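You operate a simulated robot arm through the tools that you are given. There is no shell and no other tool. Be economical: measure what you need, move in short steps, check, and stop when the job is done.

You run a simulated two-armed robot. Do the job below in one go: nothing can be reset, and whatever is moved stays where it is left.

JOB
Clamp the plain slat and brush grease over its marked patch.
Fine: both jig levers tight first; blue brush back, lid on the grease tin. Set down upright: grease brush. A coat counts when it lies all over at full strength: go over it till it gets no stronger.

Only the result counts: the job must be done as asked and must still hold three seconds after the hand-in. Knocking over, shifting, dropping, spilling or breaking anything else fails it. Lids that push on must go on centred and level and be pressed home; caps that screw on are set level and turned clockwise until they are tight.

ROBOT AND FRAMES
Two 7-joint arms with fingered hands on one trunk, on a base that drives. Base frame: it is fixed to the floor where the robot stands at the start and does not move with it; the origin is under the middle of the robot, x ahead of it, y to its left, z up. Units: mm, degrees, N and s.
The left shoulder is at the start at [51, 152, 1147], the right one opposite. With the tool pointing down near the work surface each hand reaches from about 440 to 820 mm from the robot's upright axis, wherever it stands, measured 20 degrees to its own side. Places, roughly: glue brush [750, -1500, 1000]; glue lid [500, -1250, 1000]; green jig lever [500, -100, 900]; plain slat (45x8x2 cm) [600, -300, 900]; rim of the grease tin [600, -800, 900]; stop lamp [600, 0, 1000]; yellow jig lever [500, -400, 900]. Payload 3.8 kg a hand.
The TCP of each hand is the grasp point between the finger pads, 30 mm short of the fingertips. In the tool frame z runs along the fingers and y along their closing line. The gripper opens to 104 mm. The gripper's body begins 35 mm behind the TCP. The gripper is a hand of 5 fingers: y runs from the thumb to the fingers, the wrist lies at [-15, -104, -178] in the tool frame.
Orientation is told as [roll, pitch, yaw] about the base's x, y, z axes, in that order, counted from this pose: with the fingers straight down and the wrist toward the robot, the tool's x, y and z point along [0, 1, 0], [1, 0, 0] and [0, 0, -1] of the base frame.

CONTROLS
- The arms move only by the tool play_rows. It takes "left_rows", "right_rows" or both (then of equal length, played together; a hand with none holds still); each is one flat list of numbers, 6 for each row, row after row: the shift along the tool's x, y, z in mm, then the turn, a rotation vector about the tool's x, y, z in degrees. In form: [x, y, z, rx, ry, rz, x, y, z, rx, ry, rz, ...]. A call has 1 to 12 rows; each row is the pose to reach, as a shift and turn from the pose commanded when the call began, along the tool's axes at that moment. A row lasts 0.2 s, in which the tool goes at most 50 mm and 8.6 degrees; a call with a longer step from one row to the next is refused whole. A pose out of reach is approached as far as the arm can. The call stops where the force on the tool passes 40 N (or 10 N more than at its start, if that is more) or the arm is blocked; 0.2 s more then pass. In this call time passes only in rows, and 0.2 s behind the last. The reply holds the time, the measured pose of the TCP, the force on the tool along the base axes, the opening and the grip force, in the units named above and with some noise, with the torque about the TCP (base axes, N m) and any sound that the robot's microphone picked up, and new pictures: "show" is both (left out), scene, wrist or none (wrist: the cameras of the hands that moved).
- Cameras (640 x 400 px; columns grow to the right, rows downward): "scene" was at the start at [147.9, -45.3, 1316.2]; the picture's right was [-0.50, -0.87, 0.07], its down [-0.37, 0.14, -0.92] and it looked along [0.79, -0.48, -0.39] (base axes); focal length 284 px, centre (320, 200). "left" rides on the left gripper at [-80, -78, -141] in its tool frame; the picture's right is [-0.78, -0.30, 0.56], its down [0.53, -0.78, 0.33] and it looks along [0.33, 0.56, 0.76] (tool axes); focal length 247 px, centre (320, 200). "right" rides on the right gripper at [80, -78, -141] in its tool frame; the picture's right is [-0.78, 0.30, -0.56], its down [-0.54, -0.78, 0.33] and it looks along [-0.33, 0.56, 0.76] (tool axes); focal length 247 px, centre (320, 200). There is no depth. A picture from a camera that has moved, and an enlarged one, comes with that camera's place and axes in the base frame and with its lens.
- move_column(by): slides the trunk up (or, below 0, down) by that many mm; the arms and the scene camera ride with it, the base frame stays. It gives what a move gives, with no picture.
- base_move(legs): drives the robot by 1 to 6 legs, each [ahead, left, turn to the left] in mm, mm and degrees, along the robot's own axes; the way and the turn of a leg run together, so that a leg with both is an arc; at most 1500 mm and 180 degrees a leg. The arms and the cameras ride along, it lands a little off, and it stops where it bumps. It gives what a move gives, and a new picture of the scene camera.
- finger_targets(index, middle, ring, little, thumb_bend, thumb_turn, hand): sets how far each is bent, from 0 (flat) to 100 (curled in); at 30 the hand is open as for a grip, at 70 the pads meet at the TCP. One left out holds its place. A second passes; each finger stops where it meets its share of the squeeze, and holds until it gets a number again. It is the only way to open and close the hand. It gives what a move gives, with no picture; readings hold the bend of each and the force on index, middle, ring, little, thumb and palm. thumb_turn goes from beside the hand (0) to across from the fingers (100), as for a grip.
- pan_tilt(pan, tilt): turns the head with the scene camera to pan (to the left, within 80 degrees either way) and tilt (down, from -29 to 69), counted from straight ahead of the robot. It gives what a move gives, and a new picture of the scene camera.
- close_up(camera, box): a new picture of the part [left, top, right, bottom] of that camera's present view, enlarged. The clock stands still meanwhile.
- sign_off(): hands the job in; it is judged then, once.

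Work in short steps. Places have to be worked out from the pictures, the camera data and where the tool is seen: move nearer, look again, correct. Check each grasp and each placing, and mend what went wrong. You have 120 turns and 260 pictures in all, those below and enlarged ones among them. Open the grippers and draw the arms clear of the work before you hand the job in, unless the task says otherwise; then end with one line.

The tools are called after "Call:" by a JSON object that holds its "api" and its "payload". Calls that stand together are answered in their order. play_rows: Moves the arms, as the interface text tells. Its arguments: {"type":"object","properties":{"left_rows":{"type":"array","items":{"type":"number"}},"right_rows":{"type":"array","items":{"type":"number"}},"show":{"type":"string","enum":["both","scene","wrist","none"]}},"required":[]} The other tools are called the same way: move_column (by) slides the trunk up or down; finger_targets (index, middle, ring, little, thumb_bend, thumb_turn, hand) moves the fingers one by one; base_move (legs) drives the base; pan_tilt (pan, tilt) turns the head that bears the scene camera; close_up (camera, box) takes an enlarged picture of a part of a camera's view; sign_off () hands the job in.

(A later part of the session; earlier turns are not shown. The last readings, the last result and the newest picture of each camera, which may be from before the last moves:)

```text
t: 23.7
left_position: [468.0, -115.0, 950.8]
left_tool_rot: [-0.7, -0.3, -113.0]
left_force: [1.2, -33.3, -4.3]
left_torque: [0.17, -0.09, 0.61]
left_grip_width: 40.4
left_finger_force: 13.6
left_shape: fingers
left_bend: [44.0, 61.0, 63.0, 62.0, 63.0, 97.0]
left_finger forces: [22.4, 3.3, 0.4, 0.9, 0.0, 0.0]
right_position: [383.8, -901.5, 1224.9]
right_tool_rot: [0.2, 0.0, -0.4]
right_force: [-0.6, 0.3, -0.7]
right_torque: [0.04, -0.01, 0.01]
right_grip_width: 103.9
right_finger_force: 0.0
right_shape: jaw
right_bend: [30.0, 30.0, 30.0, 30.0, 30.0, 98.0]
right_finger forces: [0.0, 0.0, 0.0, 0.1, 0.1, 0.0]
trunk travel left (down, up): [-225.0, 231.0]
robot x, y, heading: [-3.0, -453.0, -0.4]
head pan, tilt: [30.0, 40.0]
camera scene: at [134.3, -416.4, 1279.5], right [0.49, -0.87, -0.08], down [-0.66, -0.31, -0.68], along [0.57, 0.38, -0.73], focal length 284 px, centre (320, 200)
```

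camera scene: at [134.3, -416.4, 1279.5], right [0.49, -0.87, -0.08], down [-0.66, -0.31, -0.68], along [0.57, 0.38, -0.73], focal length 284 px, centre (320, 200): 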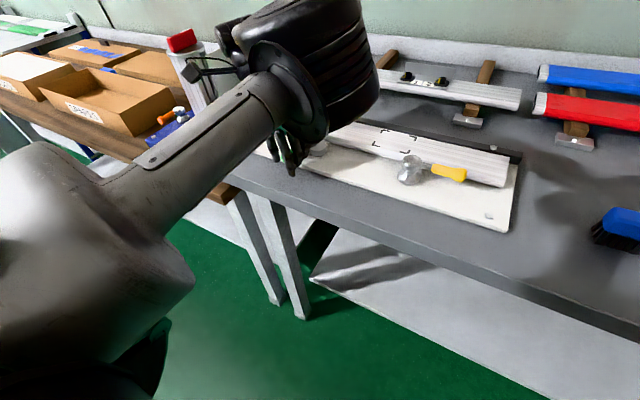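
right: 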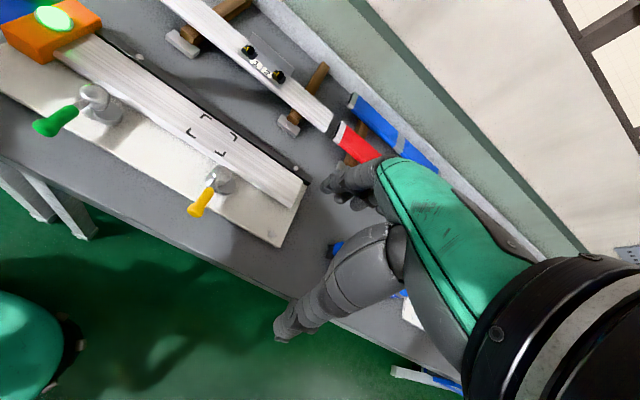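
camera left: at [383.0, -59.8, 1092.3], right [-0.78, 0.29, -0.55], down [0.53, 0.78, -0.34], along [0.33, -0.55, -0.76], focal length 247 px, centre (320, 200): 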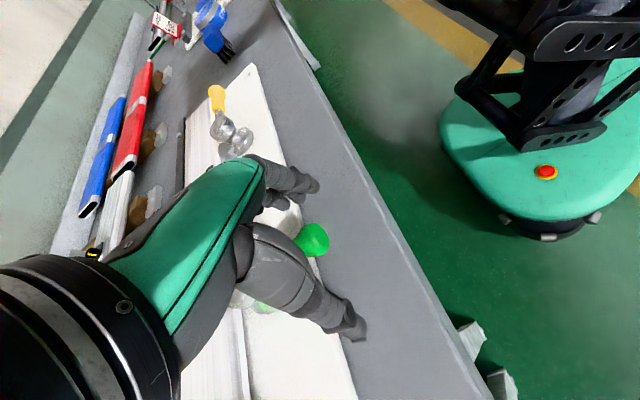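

Clockwise hits its end stop at once, so counter-clockwise is the tightening way. I turn the green lever counter-clockwise.

Call:
{"api": "play_rows", "payload": {"left_rows": [0.8, 10.9, -4, 0, 0, -8.5, 3.2, 21.6, -8, 0, 0, -17, 7.2, 31.9, -12, 0, 0, -25.5, 12.7, 41.4, -12, 0, 0, -34, 19.4, 50, -12, 0, 0, -42.5, 27.4, 57.5, -12, 0, 0, -51, 36.4, 63.8, -12, 0, 0, -59.5, 46.3, 68.6, -12, 0, 0, -68, 56.7, 72, -12, 0, 0, -76.5, 67.6, 73.7, -12, 0, 0, -85, 78.5, 73.9, -12, 0, 0, -93.5], "show": "both"}}

```text
t: 26.1
left_position: [516.3, -186.0, 961.0]
left_tool_rot: [-0.5, 0.7, -19.1]
left_force: [-3.8, -2.8, 0.1]
left_torque: [0.04, 0.12, -0.04]
left_grip_width: 24.0
left_finger_force: 2.9
left_shape: fingers
left_bend: [63.0, 63.0, 63.0, 63.0, 60.0, 97.0]
left_finger forces: [0.0, 0.1, 0.1, 2.2, 3.3, 0.1]
left hand out of reach, approached as far as the arm can: row 10, 11
right_position: [384.5, -894.6, 1227.3]
right_tool_rot: [0.0, 0.0, -0.2]
right_force: [0.7, -0.3, 0.6]
right_torque: [0.03, -0.01, -0.01]
right_grip_width: 103.7
right_finger_force: 0.1
right_shape: jaw
right_bend: [30.0, 30.0, 30.0, 30.0, 30.0, 98.0]
right_finger forces: [0.0, 0.0, 0.0, 0.1, 0.1, 0.0]
trunk travel left (down, up): [-225.0, 231.0]
robot x, y, heading: [-3.4, -454.4, -0.2]
head pan, tilt: [30.0, 40.0]
camera scene: at [133.2, -409.3, 1279.5], right [0.49, -0.87, -0.07], down [-0.66, -0.32, -0.68], along [0.57, 0.38, -0.73], focal length 284 px, centre (320, 200)
camera left: at [419.7, -235.1, 1103.5], right [-0.54, -0.64, -0.55], down [-0.56, 0.76, -0.33], along [0.62, 0.13, -0.77], focal length 247 px, centre (320, 200)
```

scene: 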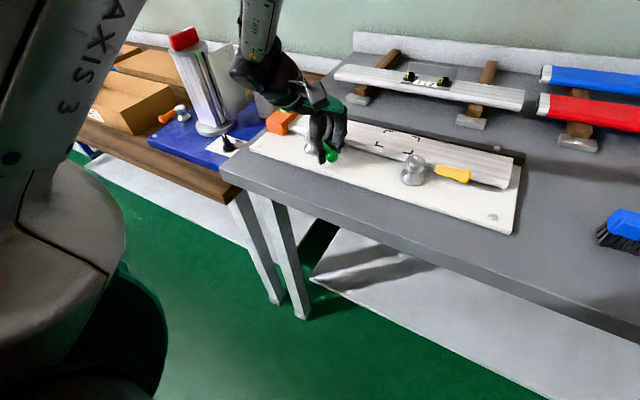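
left: 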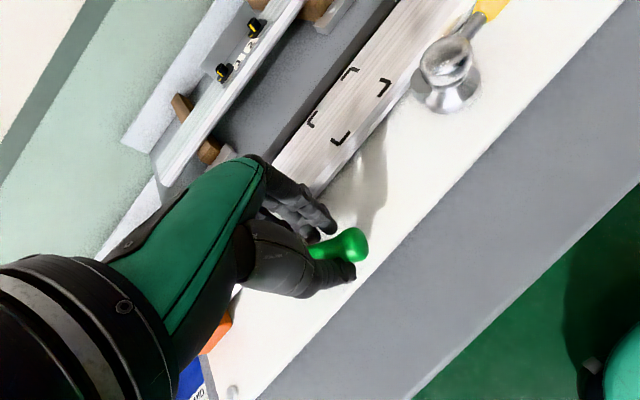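

The arm's wrist limit stops the yaw; I go on with pure translation, the thumb pushing the handle.

Call:
{"api": "play_rows", "payload": {"left_rows": [-5, 12, 0, 0, 0, 0, -9, 24, 0, 0, 0, 0, -9, 36, 0, 0, 0, 0], "show": "both"}}

```text
t: 26.9
left_position: [550.8, -195.5, 960.1]
left_tool_rot: [-0.3, 0.6, -19.1]
left_force: [-4.4, -0.7, -0.3]
left_torque: [0.03, 0.07, -0.01]
left_grip_width: 24.0
left_finger_force: 2.4
left_shape: fingers
left_bend: [63.0, 63.0, 63.0, 63.0, 60.0, 96.0]
left_finger forces: [0.1, 0.1, 0.0, 0.0, 4.8, 0.0]
left hand out of reach, approached as far as the arm can: row 1, 2, 3
right_position: [384.8, -894.4, 1228.2]
right_tool_rot: [0.0, 0.0, -0.4]
right_force: [-0.3, -0.5, 0.2]
right_torque: [-0.02, -0.01, 0.02]
right_grip_width: 103.8
right_finger_force: 0.1
right_shape: jaw
right_bend: [30.0, 30.0, 30.0, 30.0, 30.0, 98.0]
right_finger forces: [0.0, 0.1, 0.0, 0.0, 0.0, 0.0]
trunk travel left (down, up): [-225.0, 231.0]
robot x, y, heading: [-2.0, -451.1, -0.2]
head pan, tilt: [30.0, 40.0]
camera scene: at [133.2, -408.8, 1279.5], right [0.49, -0.87, -0.07], down [-0.66, -0.32, -0.68], along [0.57, 0.38, -0.73], focal length 284 px, centre (320, 200)
camera left: at [453.6, -244.9, 1103.0], right [-0.54, -0.64, -0.55], down [-0.56, 0.76, -0.33], along [0.63, 0.13, -0.77], focal length 247 px, centre (320, 200)
```

scene: 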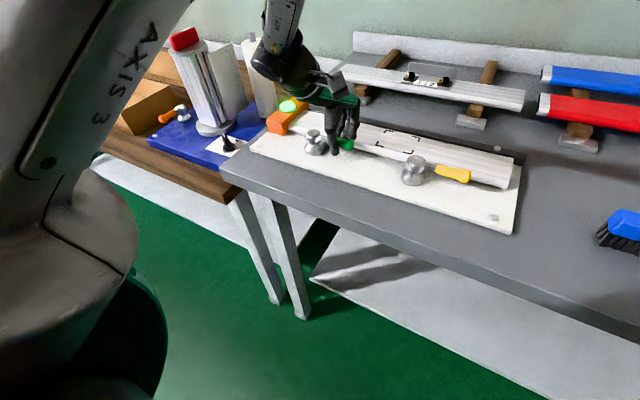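
left: 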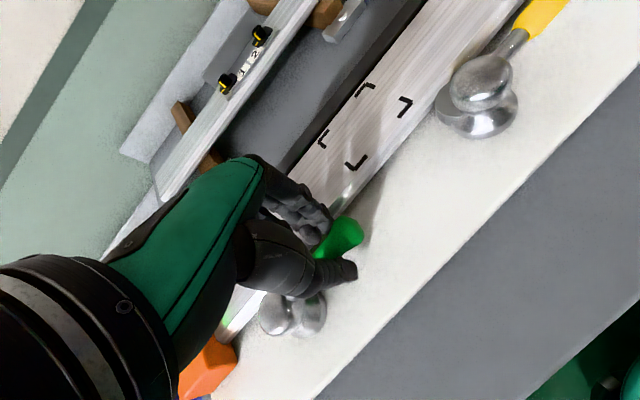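

It follows; handle is almost along -y. I grip firmly and push on toward +x until it jams.

Call:
{"api": "finger_targets", "payload": {"hand": "left", "index": 90, "middle": 90, "ring": 90, "little": 90, "thumb_bend": 90}}

Call:
{"api": "play_rows", "payload": {"left_rows": [2, 7, 0, 0, 0, 0, 4, 14, 0, 0, 0, 0, 7, 21, 0, 0, 0, 0, 10, 28, 0, 0, 0, 0], "show": "both"}}

```text
t: 27.9
left_position: [552.1, -193.6, 957.8]
left_tool_rot: [-0.5, 0.9, -19.2]
left_force: [-4.9, -0.5, -24.3]
left_torque: [0.0, -0.06, -0.39]
left_grip_width: 7.6
left_finger_force: 27.7
left_shape: fingers
left_bend: [75.0, 77.0, 79.0, 90.0, 67.0, 95.0]
left_finger forces: [9.4, 7.4, 9.6, 0.0, 28.1, 0.0]
right_position: [386.6, -891.8, 1227.8]
right_tool_rot: [-0.1, 0.2, -0.3]
right_force: [0.4, 0.2, 1.1]
right_torque: [-0.03, 0.03, 0.01]
right_grip_width: 103.9
right_finger_force: 0.1
right_shape: jaw
right_bend: [30.0, 30.0, 30.0, 30.0, 30.0, 98.0]
right_finger forces: [0.0, 0.0, 0.1, 0.1, 0.1, 0.1]
trunk travel left (down, up): [-225.0, 231.0]
robot x, y, heading: [-2.3, -451.2, -0.3]
head pan, tilt: [30.0, 40.0]
```

```text
t: 28.7
left_position: [561.9, -192.1, 958.0]
left_tool_rot: [-0.4, 1.5, -19.0]
left_force: [-24.2, 3.9, 1.0]
left_torque: [0.1, 0.46, -0.25]
left_grip_width: 11.5
left_finger_force: 21.7
left_shape: fingers
left_bend: [77.0, 80.0, 82.0, 90.0, 64.0, 92.0]
left_finger forces: [4.6, 5.4, 0.0, 0.0, 33.8, 0.0]
right_position: [381.4, -893.2, 1230.1]
right_tool_rot: [-0.1, -0.2, -0.1]
right_force: [0.3, -1.0, -0.6]
right_torque: [0.01, 0.01, -0.01]
right_grip_width: 103.6
right_finger_force: 0.1
right_shape: jaw
right_bend: [30.0, 30.0, 30.0, 30.0, 30.0, 98.0]
right_finger forces: [0.0, 0.1, 0.1, 0.0, 0.0, 0.0]
trunk travel left (down, up): [-225.0, 231.0]
robot x, y, heading: [-6.6, -453.3, -0.2]
head pan, tilt: [30.0, 40.0]
stopped in row 4 (left hand): the force on the tool passed its limit at 42 N (the readings are from after the stop); the commanded pose is now the measured one
camera scene: at [128.2, -408.4, 1280.4], right [0.49, -0.87, -0.07], down [-0.66, -0.32, -0.68], along [0.57, 0.38, -0.73], focal length 284 px, centre (320, 200)
camera left: at [466.8, -242.8, 1101.4], right [-0.55, -0.64, -0.54], down [-0.57, 0.76, -0.32], along [0.61, 0.14, -0.78], focal length 247 px, centre (320, 200)
```

scene: 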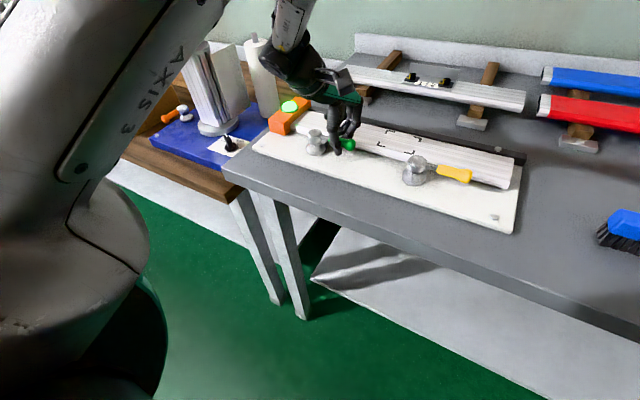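
left: 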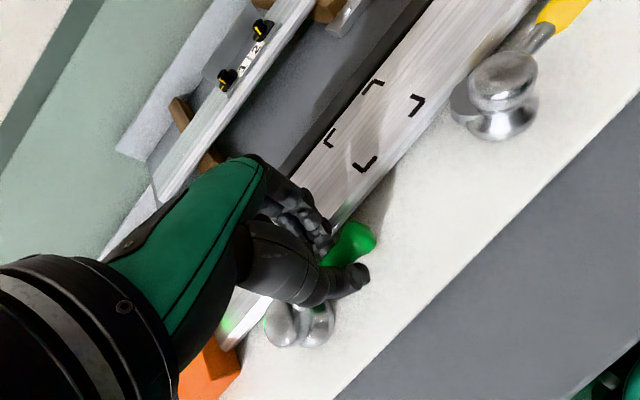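

Jammed at 42 N. I release, lift and compare both lever angles.

Call:
{"api": "finger_targets", "payload": {"hand": "left", "index": 30, "middle": 30, "ring": 30, "little": 30, "thumb_bend": 30}}

Call:
{"api": "play_rows", "payload": {"left_rows": [0, 0, -40, 0, 0, 0, 0, 0, -80, 0, 0, 0, 0, 0, -120, 0, 0, 0, 0, -40, -150, 0, 0, 0, 0, -80, -150, 0, 0, 0], "show": "both"}}

Call:
{"api": "close_up", "payload": {"camera": "scene", "box": [240, 80, 530, 260]}}

```text
t: 29.7
left_position: [567.6, -193.2, 959.9]
left_tool_rot: [-0.2, 0.9, -18.8]
left_force: [-3.0, 1.7, 18.2]
left_torque: [-0.04, -0.98, 0.09]
left_grip_width: 102.8
left_finger_force: 9.2
left_shape: fingers
left_bend: [30.0, 30.0, 30.0, 30.0, 30.0, 97.0]
left_finger forces: [0.1, 19.2, 0.0, 0.0, 0.0, 0.0]
right_position: [381.3, -894.9, 1227.9]
right_tool_rot: [0.0, -0.1, -0.3]
right_force: [-0.3, 0.0, 0.5]
right_torque: [0.02, -0.01, 0.01]
right_grip_width: 103.8
right_finger_force: 0.0
right_shape: jaw
right_bend: [30.0, 30.0, 30.0, 30.0, 30.0, 98.0]
right_finger forces: [0.0, 0.0, 0.0, 0.0, 0.0, 0.0]
trunk travel left (down, up): [-225.0, 231.0]
robot x, y, heading: [-1.2, -452.8, -0.3]
head pan, tilt: [30.0, 40.0]
```

```text
t: 30.9
left_position: [496.1, -165.4, 1106.6]
left_tool_rot: [-0.9, 1.3, -18.8]
left_force: [-0.2, 0.0, -0.6]
left_torque: [-0.02, -0.01, 0.02]
left_grip_width: 103.0
left_finger_force: 0.0
left_shape: fingers
left_bend: [30.0, 30.0, 30.0, 30.0, 30.0, 97.0]
left_finger forces: [0.0, 0.1, 0.1, 0.0, 0.1, 0.0]
right_position: [382.8, -892.1, 1229.7]
right_tool_rot: [0.0, -0.3, -0.1]
right_force: [-0.6, 0.3, -0.7]
right_torque: [-0.01, 0.03, 0.0]
right_grip_width: 103.5
right_finger_force: 0.0
right_shape: jaw
right_bend: [30.0, 30.0, 30.0, 30.0, 30.0, 98.0]
right_finger forces: [0.0, 0.0, 0.0, 0.0, 0.1, 0.1]
trunk travel left (down, up): [-225.0, 231.0]
robot x, y, heading: [0.3, -452.8, -0.2]
head pan, tilt: [30.0, 40.0]
camera scene: at [130.5, -404.5, 1281.4], right [0.53, -0.85, -0.07], down [-0.64, -0.33, -0.7], along [0.57, 0.41, -0.71], focal length 284 px, centre (320, 200)
camera left: at [400.5, -216.1, 1251.0], right [-0.55, -0.64, -0.54], down [-0.57, 0.75, -0.32], along [0.61, 0.13, -0.78], focal length 247 px, centre (320, 200)
```

scene: 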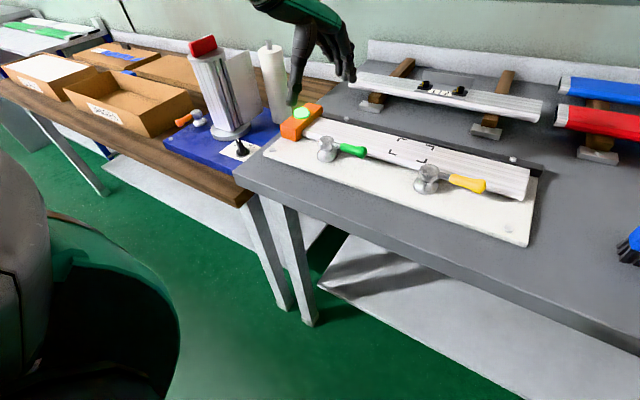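
left: 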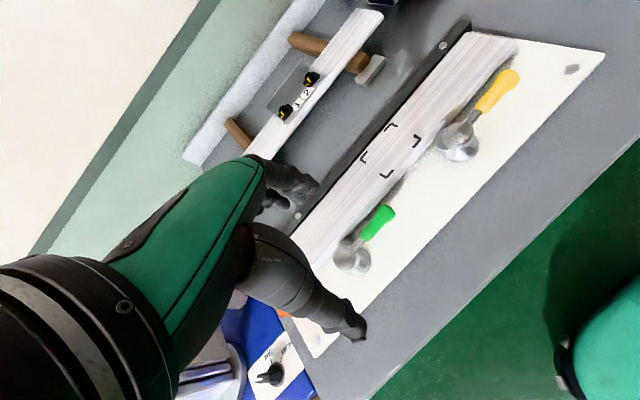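

```text
2.21 times, centred on (385, 170) of scene
camera zoom: at [130.5, -404.5, 1281.4], right [0.53, -0.85, -0.07], down [-0.64, -0.33, -0.7], along [0.57, 0.41, -0.71], focal length 626 px, centre (177, 266)
```

zoom: 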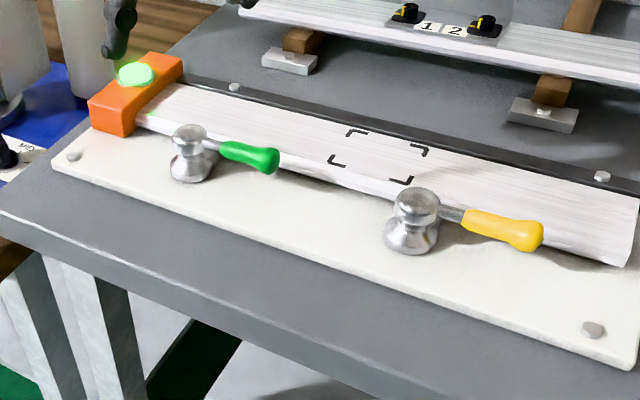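

Both levers are turned alike, parallel to the slat, lamp still green. I park the left hand higher and to the left, and look at the grease area.

Call:
{"api": "play_rows", "payload": {"left_rows": [30, -20, -30, 0, 0, 0, 60, -40, -60, 0, 0, 0, 80, -60, -90, 0, 0, 0], "show": "none"}}

Call:
{"api": "pan_tilt", "payload": {"pan": -30, "tilt": 35}}

Call:
{"api": "close_up", "payload": {"camera": "scene", "box": [220, 100, 480, 220]}}

Call:
{"api": "close_up", "payload": {"camera": "right", "box": [0, 0, 640, 400]}}

```text
t: 31.7
left_position: [466.0, -72.3, 1198.6]
left_tool_rot: [-0.3, 1.2, -19.0]
left_force: [0.3, 0.8, -0.1]
left_torque: [-0.01, 0.03, -0.02]
left_grip_width: 102.8
left_finger_force: 0.1
left_shape: fingers
left_bend: [30.0, 30.0, 30.0, 30.0, 30.0, 97.0]
left_finger forces: [0.0, 0.1, 0.1, 0.1, 0.0, 0.0]
right_position: [384.7, -892.5, 1227.5]
right_tool_rot: [0.1, 0.0, -0.2]
right_force: [0.6, -0.2, 1.2]
right_torque: [0.01, 0.0, -0.02]
right_grip_width: 103.8
right_finger_force: 0.0
right_shape: jaw
right_bend: [30.0, 30.0, 30.0, 30.0, 30.0, 98.0]
right_finger forces: [0.1, 0.1, 0.1, 0.1, 0.0, 0.0]
trunk travel left (down, up): [-225.0, 231.0]
robot x, y, heading: [-1.1, -451.3, -0.2]
head pan, tilt: [30.0, 40.0]
```

```text
t: 33.0
left_position: [466.3, -72.0, 1197.7]
left_tool_rot: [-0.4, 1.2, -19.0]
left_force: [0.1, -0.4, -0.2]
left_torque: [-0.02, 0.02, 0.02]
left_grip_width: 102.9
left_finger_force: 0.0
left_shape: fingers
left_bend: [30.0, 30.0, 30.0, 30.0, 30.0, 97.0]
left_finger forces: [0.0, 0.2, 0.1, 0.0, 0.1, 0.1]
right_position: [383.1, -894.2, 1227.1]
right_tool_rot: [0.1, -0.1, -0.3]
right_force: [-0.4, 0.0, -0.2]
right_torque: [-0.04, 0.0, 0.02]
right_grip_width: 103.9
right_finger_force: 0.1
right_shape: jaw
right_bend: [30.0, 30.0, 30.0, 30.0, 30.0, 98.0]
right_finger forces: [0.0, 0.1, 0.0, 0.0, 0.1, 0.1]
trunk travel left (down, up): [-225.0, 231.0]
robot x, y, heading: [0.3, -452.7, 0.1]
head pan, tilt: [-30.0, 35.0]
camera scene: at [136.2, -495.0, 1286.5], right [-0.5, -0.86, 0.07], down [-0.61, 0.29, -0.74], along [0.62, -0.41, -0.67], focal length 284 px, centre (320, 200)
```

scene: 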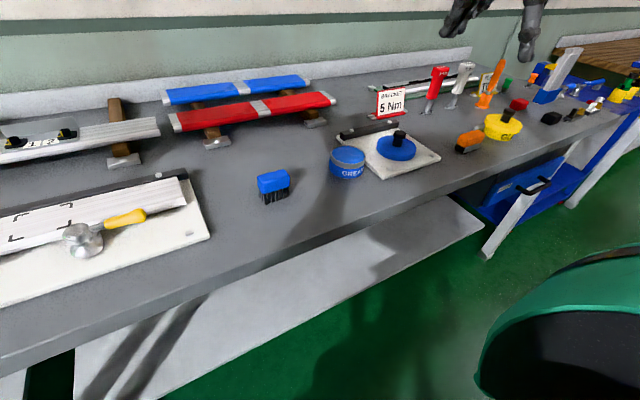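

```text
2.46 times, centred on (350, 160) of scene
camera zoom: at [136.2, -495.0, 1286.5], right [-0.5, -0.86, 0.07], down [-0.61, 0.29, -0.74], along [0.62, -0.41, -0.67], focal length 699 px, centre (246, 298)
```

zoom: 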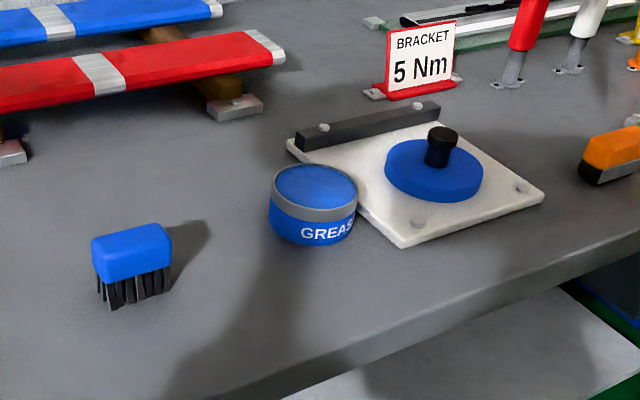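

```text
1.00 times, centred on (320, 200) of right (not enlarged: the box is as wide or as high as the picture)
camera zoom: at [306.7, -813.7, 1368.9], right [0.29, -0.78, 0.56], down [-0.78, -0.53, -0.33], along [0.55, -0.34, -0.76], focal length 247 px, centre (320, 200)
```

zoom: 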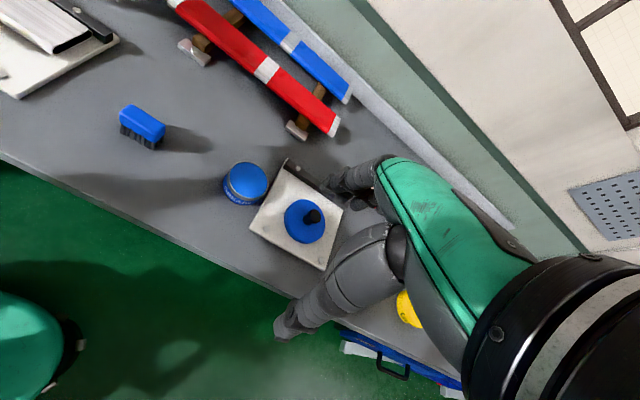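

The tin is open with its grey rim around [575,-850,917], the lid lies on the white board, and the blue brush block is centred near [549,-656,934], its long side along y. I bring the right hand above the brush.

Call:
{"api": "play_rows", "payload": {"right_rows": [34, 24, 17, 0, 0, 0, 68, 48, 34, 0, 0, 0, 101, 71, 51, 0, 0, 0, 135, 95, 68, 0, 0, 0, 169, 118, 86, 0, 0, 0, 203, 141, 103, 0, 0, 0, 237, 165, 120, 0, 0, 0], "show": "both"}}

Call:
{"api": "close_up", "payload": {"camera": "right", "box": [160, 60, 400, 380]}}

```text
t: 34.6
left_position: [467.1, -70.7, 1197.1]
left_tool_rot: [-0.5, 1.4, -19.1]
left_force: [0.0, 0.2, -0.5]
left_torque: [0.01, 0.01, 0.02]
left_grip_width: 102.9
left_finger_force: 0.1
left_shape: fingers
left_bend: [30.0, 30.0, 30.0, 30.0, 30.0, 97.0]
left_finger forces: [0.1, 0.0, 0.1, 0.0, 0.0, 0.0]
right_position: [552.0, -654.8, 1104.2]
right_tool_rot: [0.0, 0.2, -0.1]
right_force: [0.0, -0.3, -0.3]
right_torque: [-0.02, -0.03, 0.02]
right_grip_width: 103.9
right_finger_force: 0.1
right_shape: jaw
right_bend: [30.0, 30.0, 30.0, 30.0, 30.0, 98.0]
right_finger forces: [0.0, 0.0, 0.0, 0.0, 0.0, 0.0]
trunk travel left (down, up): [-225.0, 231.0]
robot x, y, heading: [-1.6, -451.4, -0.3]
head pan, tilt: [-30.0, 35.0]
camera scene: at [137.9, -493.5, 1286.3], right [-0.5, -0.86, 0.07], down [-0.61, 0.29, -0.74], along [0.62, -0.41, -0.67], focal length 284 px, centre (320, 200)
camera right: at [474.3, -575.7, 1246.2], right [0.29, -0.78, 0.56], down [-0.78, -0.53, -0.33], along [0.55, -0.34, -0.76], focal length 247 px, centre (320, 200)
```

scene: 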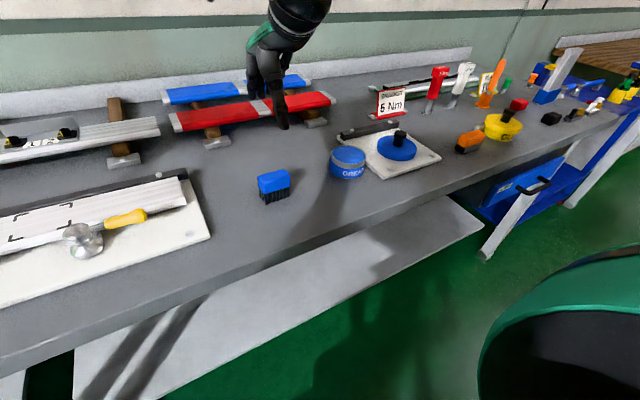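
right: 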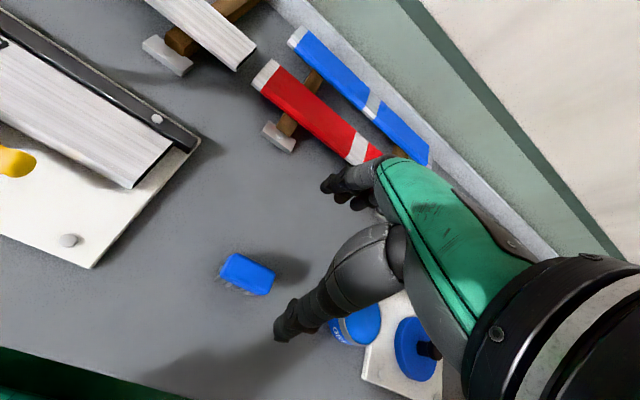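

```text
1.25 times, centred on (280, 220) of right
camera zoom: at [474.3, -575.7, 1246.2], right [0.29, -0.78, 0.56], down [-0.78, -0.53, -0.33], along [0.55, -0.34, -0.76], focal length 309 px, centre (370, 175)
```

zoom: 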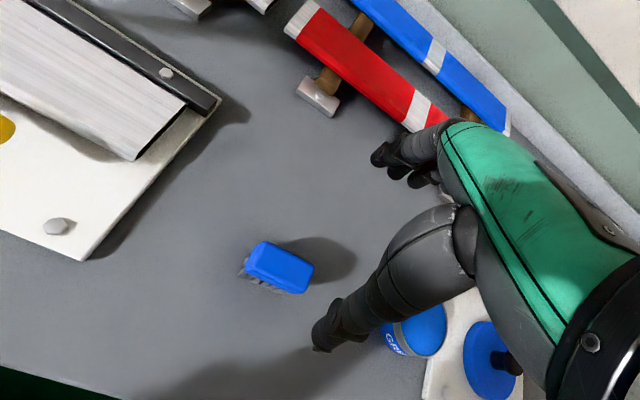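

Brush block top centre is about [546,-655], long side along y, matching the hand's yaw. I lower to see its height better.

Call:
{"api": "play_rows", "payload": {"right_rows": [0, -3, 40, 0, 0, 0, 0, -6, 94, 0, 0, 0], "show": "both"}}

Call:
{"api": "close_up", "payload": {"camera": "scene", "box": [210, 100, 360, 220]}}

```text
refused: row 2 steps farther than a row can; nothing moved
```

```text
3.33 times, centred on (285, 160) of scene
camera zoom: at [137.9, -493.5, 1286.3], right [-0.5, -0.86, 0.07], down [-0.61, 0.29, -0.74], along [0.62, -0.41, -0.67], focal length 946 px, centre (437, 333)
```

zoom: 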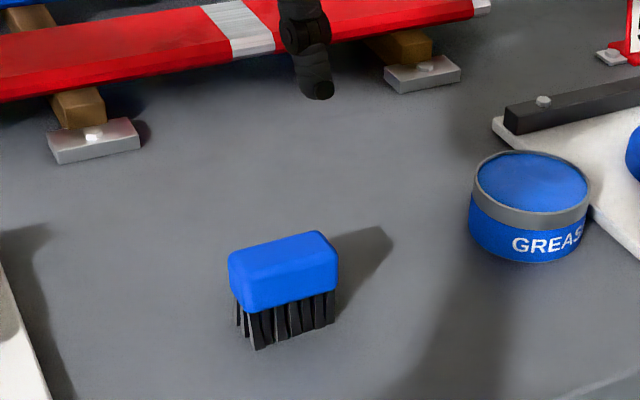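

Scaled, the brush is about 62 mm tall with a 32 mm block (z≈922–954). I lower the hand to TCP z≈952.

Call:
{"api": "play_rows", "payload": {"right_rows": [0, -2, 40, 0, 0, 0, 0, -4, 80, 0, 0, 0, 0, -5, 115, 0, 0, 0, 0, -5, 140, 0, 0, 0, 0, -5, 152, 0, 0, 0], "show": "both"}}

Call:
{"api": "close_up", "payload": {"camera": "scene", "box": [210, 100, 360, 220]}}

```text
t: 35.8
left_position: [466.2, -70.5, 1197.6]
left_tool_rot: [-0.4, 1.2, -18.9]
left_force: [-0.5, -0.7, -0.6]
left_torque: [0.04, 0.0, -0.02]
left_grip_width: 102.9
left_finger_force: 0.1
left_shape: fingers
left_bend: [30.0, 30.0, 30.0, 30.0, 30.0, 97.0]
left_finger forces: [0.0, 0.0, 0.1, 0.0, 0.0, 0.0]
right_position: [545.2, -657.5, 954.9]
right_tool_rot: [0.0, 0.0, -0.2]
right_force: [0.6, 0.5, 0.2]
right_torque: [-0.02, 0.0, 0.0]
right_grip_width: 103.7
right_finger_force: 0.0
right_shape: jaw
right_bend: [30.0, 30.0, 30.0, 30.0, 30.0, 98.0]
right_finger forces: [0.1, 0.1, 0.0, 0.0, 0.1, 0.0]
trunk travel left (down, up): [-225.0, 231.0]
robot x, y, heading: [-3.3, -450.9, -0.3]
head pan, tilt: [-30.0, 35.0]
camera scene: at [136.6, -494.8, 1286.5], right [-0.5, -0.86, 0.07], down [-0.61, 0.29, -0.74], along [0.62, -0.41, -0.67], focal length 284 px, centre (320, 200)
camera right: at [467.2, -577.6, 1096.5], right [0.29, -0.78, 0.56], down [-0.78, -0.53, -0.33], along [0.55, -0.34, -0.76], focal length 247 px, centre (320, 200)
```

scene: 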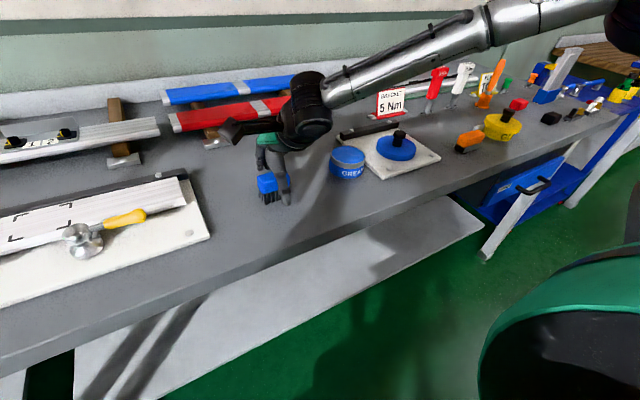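
right: 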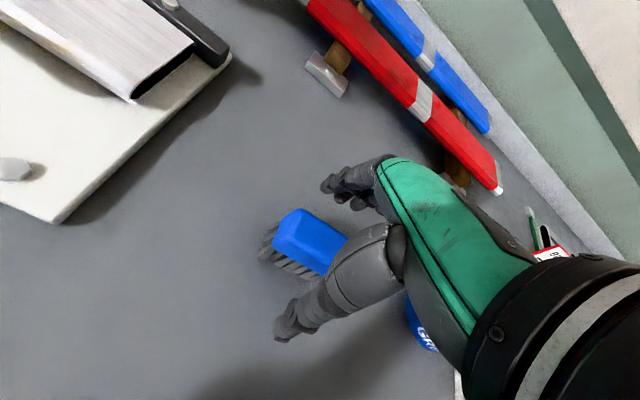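

```text
3.33 times, centred on (285, 160) of scene
camera zoom: at [136.6, -494.8, 1286.5], right [-0.5, -0.86, 0.07], down [-0.61, 0.29, -0.74], along [0.62, -0.41, -0.67], focal length 946 px, centre (437, 333)
```

zoom: 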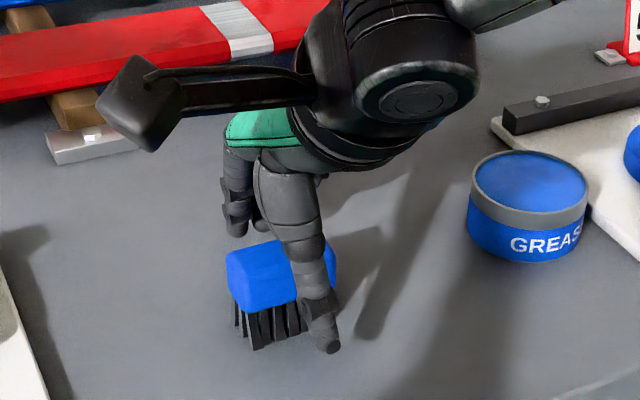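

The block sits between thumb and fingers, slightly to the left. I shift 6 mm left and 3 mm back, then close.

Call:
{"api": "play_rows", "payload": {"right_rows": [6, -3, 2, 0, 0, 0], "show": "none"}}

Call:
{"api": "finger_targets", "payload": {"hand": "right", "index": 58, "middle": 58, "ring": 58, "little": 58, "thumb_bend": 58}}

Call:
{"api": "close_up", "payload": {"camera": "scene", "box": [210, 100, 360, 220]}}

Call:
{"api": "close_up", "payload": {"camera": "right", "box": [200, 130, 420, 380]}}

```text
t: 36.2
left_position: [465.7, -70.6, 1198.7]
left_tool_rot: [-0.4, 1.2, -19.0]
left_force: [0.0, -0.6, -0.3]
left_torque: [0.03, -0.01, -0.02]
left_grip_width: 102.7
left_finger_force: 0.1
left_shape: fingers
left_bend: [30.0, 30.0, 30.0, 30.0, 30.0, 97.0]
left_finger forces: [0.0, 0.1, 0.0, 0.0, 0.0, 0.0]
right_position: [541.4, -651.3, 954.5]
right_tool_rot: [0.0, 0.0, -0.2]
right_force: [-0.2, 0.8, 0.5]
right_torque: [-0.01, 0.04, 0.03]
right_grip_width: 103.7
right_finger_force: 0.0
right_shape: jaw
right_bend: [30.0, 30.0, 30.0, 30.0, 30.0, 98.0]
right_finger forces: [0.0, 0.1, 0.0, 0.0, 0.0, 0.0]
trunk travel left (down, up): [-225.0, 231.0]
robot x, y, heading: [-4.2, -451.5, -0.1]
head pan, tilt: [-30.0, 35.0]
```

```text
t: 37.2
left_position: [466.5, -71.7, 1198.2]
left_tool_rot: [-0.4, 1.3, -19.0]
left_force: [0.0, 1.7, 0.3]
left_torque: [0.01, -0.03, 0.0]
left_grip_width: 102.8
left_finger_force: 0.1
left_shape: fingers
left_bend: [30.0, 30.0, 30.0, 30.0, 30.0, 97.0]
left_finger forces: [0.1, 0.1, 0.1, 0.0, 0.1, 0.0]
right_position: [541.8, -651.0, 953.5]
right_tool_rot: [0.0, 0.1, -0.2]
right_force: [-0.2, 0.5, 0.0]
right_torque: [0.0, 0.02, 0.02]
right_grip_width: 34.8
right_finger_force: 0.4
right_shape: fingers
right_bend: [57.0, 57.0, 57.0, 57.0, 57.0, 98.0]
right_finger forces: [0.1, 0.1, 0.0, 0.0, 0.1, 0.1]
trunk travel left (down, up): [-225.0, 231.0]
robot x, y, heading: [-0.8, -450.6, -0.0]
head pan, tilt: [-30.0, 35.0]
```

```text
3.33 times, centred on (285, 160) of scene
camera zoom: at [136.3, -494.9, 1286.5], right [-0.5, -0.86, 0.07], down [-0.61, 0.29, -0.74], along [0.62, -0.41, -0.67], focal length 946 px, centre (437, 333)
```

zoom: 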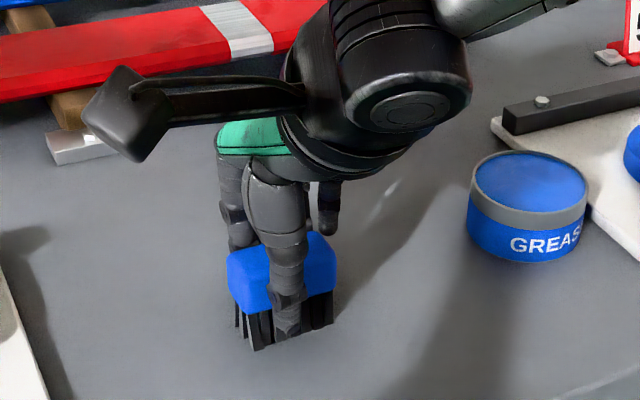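

```text
1.60 times, centred on (310, 255) of right
camera zoom: at [463.9, -571.5, 1095.2], right [0.29, -0.78, 0.56], down [-0.78, -0.53, -0.33], along [0.55, -0.34, -0.76], focal length 395 px, centre (336, 112)
```

zoom: 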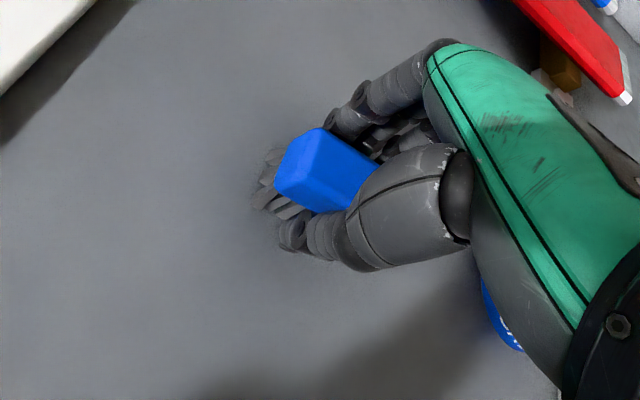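

The fingers just touch, with tips a bit low beside the bristles. I raise 8 mm and squeeze.

Call:
{"api": "play_rows", "payload": {"right_rows": [0, 0, -8, 0, 0, 0], "show": "none"}}

Call:
{"api": "finger_targets", "payload": {"hand": "right", "index": 70, "middle": 70, "ring": 70, "little": 70, "thumb_bend": 70}}

Call:
{"api": "close_up", "payload": {"camera": "scene", "box": [210, 100, 360, 220]}}

```text
t: 37.6
left_position: [465.4, -71.5, 1198.5]
left_tool_rot: [-0.4, 1.2, -19.1]
left_force: [0.7, -0.6, 0.5]
left_torque: [0.02, -0.01, 0.01]
left_grip_width: 102.9
left_finger_force: 0.1
left_shape: fingers
left_bend: [30.0, 30.0, 30.0, 30.0, 30.0, 97.0]
left_finger forces: [0.1, 0.0, 0.0, 0.0, 0.0, 0.0]
right_position: [540.9, -650.5, 962.3]
right_tool_rot: [-0.1, 0.1, -0.2]
right_force: [-0.6, 0.0, -0.4]
right_torque: [-0.03, -0.03, 0.01]
right_grip_width: 34.4
right_finger_force: 0.6
right_shape: fingers
right_bend: [57.0, 57.0, 57.0, 57.0, 57.0, 98.0]
right_finger forces: [0.1, 0.1, 0.0, 0.0, 0.0, 0.0]
trunk travel left (down, up): [-225.0, 231.0]
robot x, y, heading: [-1.5, -455.3, -0.3]
head pan, tilt: [-30.0, 35.0]
```

```text
t: 38.6
left_position: [467.1, -71.5, 1197.8]
left_tool_rot: [-0.4, 1.2, -19.0]
left_force: [-0.3, -1.2, -0.1]
left_torque: [0.01, 0.01, -0.03]
left_grip_width: 102.7
left_finger_force: 0.0
left_shape: fingers
left_bend: [30.0, 30.0, 30.0, 30.0, 30.0, 97.0]
left_finger forces: [0.1, 0.0, 0.0, 0.0, 0.1, 0.1]
right_position: [541.6, -651.5, 960.2]
right_tool_rot: [0.1, 0.0, -0.2]
right_force: [-0.6, 0.3, 0.9]
right_torque: [0.01, 0.04, -0.03]
right_grip_width: 25.7
right_finger_force: 10.2
right_shape: fingers
right_bend: [63.0, 66.0, 68.0, 70.0, 60.0, 95.0]
right_finger forces: [5.4, 3.7, 1.3, 0.0, 10.5, 0.0]
trunk travel left (down, up): [-225.0, 231.0]
robot x, y, heading: [-7.3, -453.7, -0.2]
head pan, tilt: [-30.0, 35.0]
```

```text
3.33 times, centred on (285, 160) of scene
camera zoom: at [136.2, -494.9, 1286.6], right [-0.5, -0.86, 0.07], down [-0.61, 0.29, -0.74], along [0.62, -0.41, -0.67], focal length 946 px, centre (437, 333)
```

zoom: 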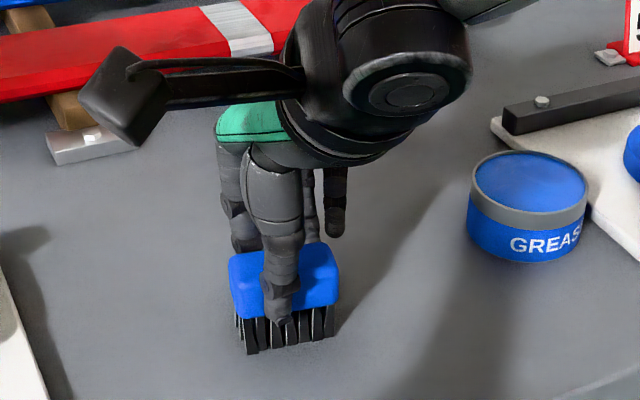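

Gripped at 10 N with the tips above most of the bristles. I tighten and lift.

Call:
{"api": "finger_targets", "payload": {"hand": "right", "index": 80, "middle": 80, "ring": 80, "little": 75, "thumb_bend": 75}}

Call:
{"api": "play_rows", "payload": {"right_rows": [0, 0, -20, 0, 0, 0, 0, 0, -60, 0, 0, 0, 0, 0, -90, 0, 0, 0], "show": "both"}}

Call:
{"api": "close_up", "payload": {"camera": "scene", "box": [210, 60, 400, 220]}}

```text
t: 39.6
left_position: [466.5, -70.8, 1197.4]
left_tool_rot: [-0.4, 1.3, -19.0]
left_force: [-0.3, -0.5, 0.9]
left_torque: [0.01, 0.02, -0.01]
left_grip_width: 102.8
left_finger_force: 0.1
left_shape: fingers
left_bend: [30.0, 30.0, 30.0, 30.0, 30.0, 97.0]
left_finger forces: [0.2, 0.0, 0.0, 0.0, 0.0, 0.0]
right_position: [542.3, -651.9, 961.5]
right_tool_rot: [-0.1, 0.0, -0.2]
right_force: [0.0, 0.1, 0.3]
right_torque: [-0.03, 0.03, 0.02]
right_grip_width: 26.2
right_finger_force: 24.9
right_shape: fingers
right_bend: [72.0, 75.0, 79.0, 75.0, 59.0, 91.0]
right_finger forces: [9.3, 9.4, 6.0, 0.0, 26.2, 0.0]
trunk travel left (down, up): [-225.0, 231.0]
robot x, y, heading: [-3.8, -453.8, -0.2]
head pan, tilt: [-30.0, 35.0]
```

```text
t: 40.4
left_position: [465.7, -71.8, 1198.7]
left_tool_rot: [-0.5, 1.2, -19.1]
left_force: [-0.2, 0.1, 0.4]
left_torque: [0.01, 0.02, -0.03]
left_grip_width: 102.9
left_finger_force: 0.0
left_shape: fingers
left_bend: [30.0, 30.0, 30.0, 30.0, 30.0, 97.0]
left_finger forces: [0.1, 0.0, 0.0, 0.0, 0.1, 0.0]
right_position: [539.0, -650.3, 1051.9]
right_tool_rot: [0.0, 0.0, -0.3]
right_force: [-0.3, -0.3, -0.6]
right_torque: [0.0, 0.01, 0.0]
right_grip_width: 26.0
right_finger_force: 24.3
right_shape: fingers
right_bend: [72.0, 76.0, 79.0, 75.0, 59.0, 91.0]
right_finger forces: [9.1, 9.0, 5.4, 0.1, 25.1, 0.0]
trunk travel left (down, up): [-225.0, 231.0]
robot x, y, heading: [-4.2, -449.7, -0.1]
head pan, tilt: [-30.0, 35.0]
camera scene: at [136.0, -494.8, 1286.6], right [-0.5, -0.86, 0.07], down [-0.61, 0.29, -0.74], along [0.62, -0.41, -0.67], focal length 284 px, centre (320, 200)
camera right: at [461.1, -571.1, 1193.4], right [0.29, -0.78, 0.56], down [-0.78, -0.53, -0.33], along [0.55, -0.34, -0.76], focal length 247 px, centre (320, 200)
```

scene: 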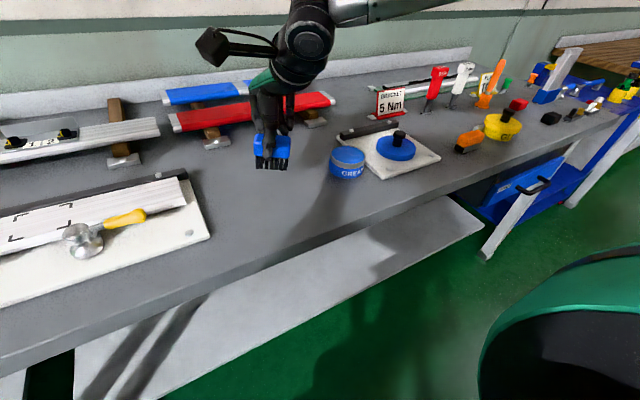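
right: 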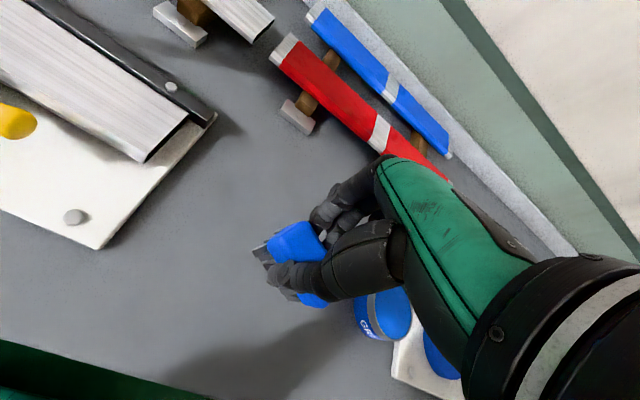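

```text
2.50 times, centred on (305, 140) of scene
camera zoom: at [136.0, -494.8, 1286.6], right [-0.5, -0.86, 0.07], down [-0.61, 0.29, -0.74], along [0.62, -0.41, -0.67], focal length 710 px, centre (358, 350)
```

zoom: 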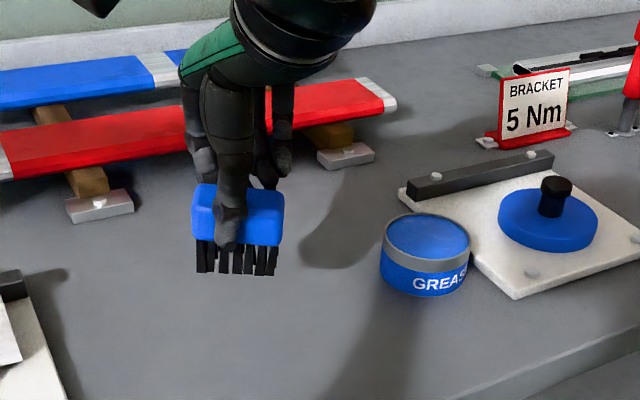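

Brush lifted, level and firm. I carry it above the tin at about [573,-850].

Call:
{"api": "play_rows", "payload": {"right_rows": [-40, 7, 0, 0, 0, 0, -80, 14, 0, 0, 0, 0, -120, 20, 0, 0, 0, 0, -160, 27, 0, 0, 0, 0, -198, 33, 0, 0, 0, 0], "show": "both"}}

Call:
{"api": "close_up", "payload": {"camera": "scene", "box": [280, 80, 470, 220]}}

Call:
{"api": "close_up", "payload": {"camera": "right", "box": [200, 160, 420, 380]}}

```text
t: 41.6
left_position: [466.4, -72.1, 1198.1]
left_tool_rot: [-0.4, 1.3, -19.0]
left_force: [-0.6, -0.2, 0.0]
left_torque: [0.02, 0.03, -0.04]
left_grip_width: 102.8
left_finger_force: 0.1
left_shape: fingers
left_bend: [30.0, 30.0, 30.0, 30.0, 30.0, 97.0]
left_finger forces: [0.0, 0.0, 0.0, 0.1, 0.0, 0.0]
right_position: [575.3, -851.3, 1053.4]
right_tool_rot: [0.0, 0.1, 0.0]
right_force: [-0.2, -0.1, -0.9]
right_torque: [0.01, -0.01, 0.01]
right_grip_width: 26.3
right_finger_force: 23.9
right_shape: fingers
right_bend: [72.0, 76.0, 79.0, 75.0, 59.0, 91.0]
right_finger forces: [9.2, 8.8, 5.3, 0.0, 25.0, 0.1]
trunk travel left (down, up): [-225.0, 231.0]
robot x, y, heading: [-5.8, -453.8, -0.1]
head pan, tilt: [-30.0, 35.0]
camera scene: at [136.5, -495.9, 1286.5], right [-0.5, -0.86, 0.07], down [-0.61, 0.29, -0.74], along [0.62, -0.41, -0.67], focal length 284 px, centre (320, 200)
camera right: at [497.6, -771.7, 1194.2], right [0.29, -0.78, 0.56], down [-0.78, -0.53, -0.33], along [0.55, -0.33, -0.76], focal length 247 px, centre (320, 200)
```

scene: 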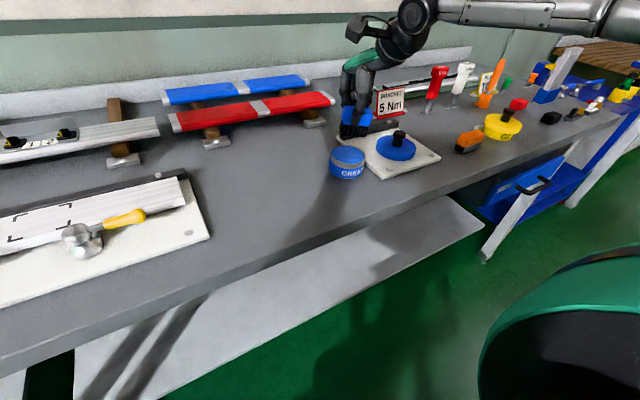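
right: 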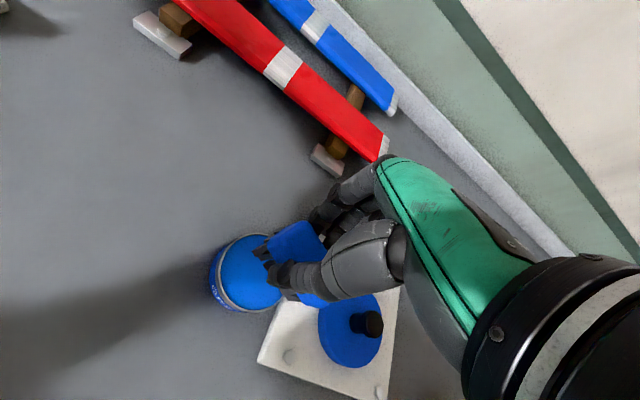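

```text
2.86 times, centred on (375, 150) of scene
camera zoom: at [136.5, -495.9, 1286.5], right [-0.5, -0.86, 0.07], down [-0.61, 0.29, -0.74], along [0.62, -0.41, -0.67], focal length 811 px, centre (163, 343)
```

zoom: 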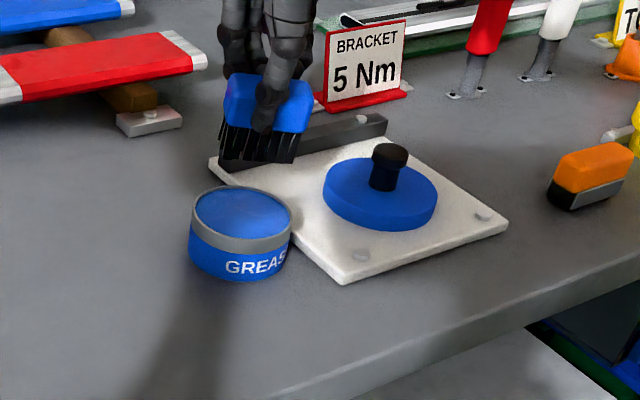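

```text
1.82 times, centred on (310, 270) of right
camera zoom: at [497.6, -771.7, 1194.2], right [0.29, -0.78, 0.56], down [-0.78, -0.53, -0.33], along [0.55, -0.33, -0.76], focal length 449 px, centre (338, 73)
```

zoom: 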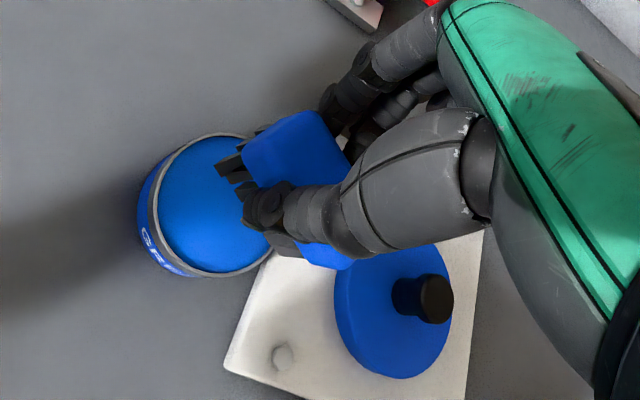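

Comparing brush and tin in both current views, the bristles are about 8 mm ahead and 16 mm right of the tin's centre. I shift and lower part way.

Call:
{"api": "play_rows", "payload": {"right_rows": [8, -4, 0, 0, 0, 0, 16, -8, 10, 0, 0, 0, 16, -8, 22, 0, 0, 0], "show": "none"}}

Call:
{"api": "close_up", "payload": {"camera": "scene", "box": [300, 100, 420, 200]}}

Call:
{"api": "close_up", "payload": {"camera": "right", "box": [200, 160, 400, 360]}}

```text
t: 42.4
left_position: [466.2, -72.0, 1198.3]
left_tool_rot: [-0.4, 1.3, -19.0]
left_force: [0.2, -0.3, 0.4]
left_torque: [-0.03, -0.03, 0.0]
left_grip_width: 102.9
left_finger_force: 0.1
left_shape: fingers
left_bend: [30.0, 30.0, 30.0, 30.0, 30.0, 97.0]
left_finger forces: [0.0, 0.0, 0.0, 0.0, 0.0, 0.1]
right_position: [567.5, -833.6, 1030.0]
right_tool_rot: [0.0, 0.0, -0.2]
right_force: [0.4, 0.0, -1.1]
right_torque: [0.02, 0.01, 0.03]
right_grip_width: 26.0
right_finger_force: 24.4
right_shape: fingers
right_bend: [72.0, 76.0, 79.0, 75.0, 59.0, 91.0]
right_finger forces: [9.2, 8.8, 5.3, 0.1, 24.9, 0.0]
trunk travel left (down, up): [-225.0, 231.0]
robot x, y, heading: [-0.7, -449.4, -0.2]
head pan, tilt: [-30.0, 35.0]
```

```text
4.00 times, centred on (360, 150) of scene
camera zoom: at [136.7, -495.1, 1286.5], right [-0.5, -0.86, 0.07], down [-0.61, 0.29, -0.74], along [0.62, -0.41, -0.67], focal length 1136 px, centre (160, 400)
```

zoom: 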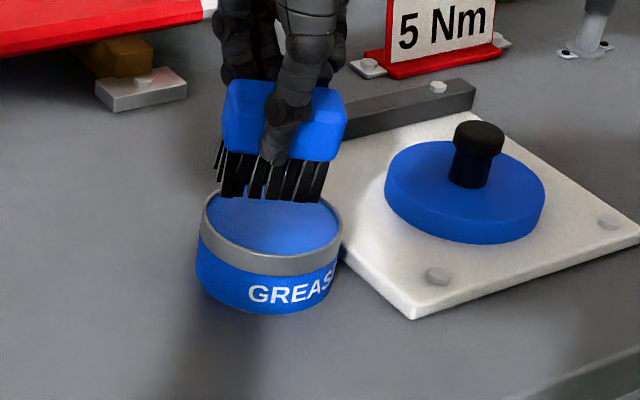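

```text
2.00 times, centred on (300, 260) of right
camera zoom: at [488.9, -753.8, 1171.0], right [0.29, -0.78, 0.56], down [-0.78, -0.53, -0.33], along [0.55, -0.34, -0.76], focal length 494 px, centre (360, 80)
```

zoom: 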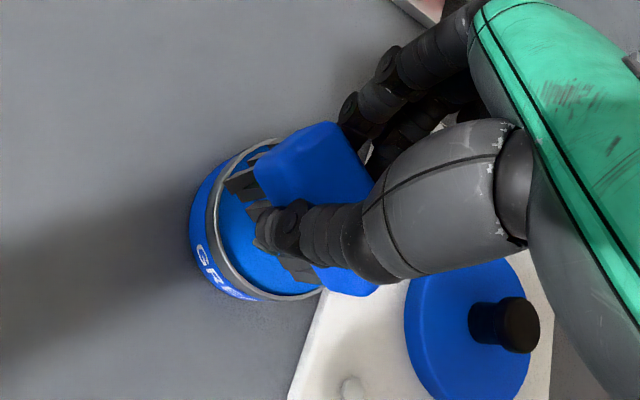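

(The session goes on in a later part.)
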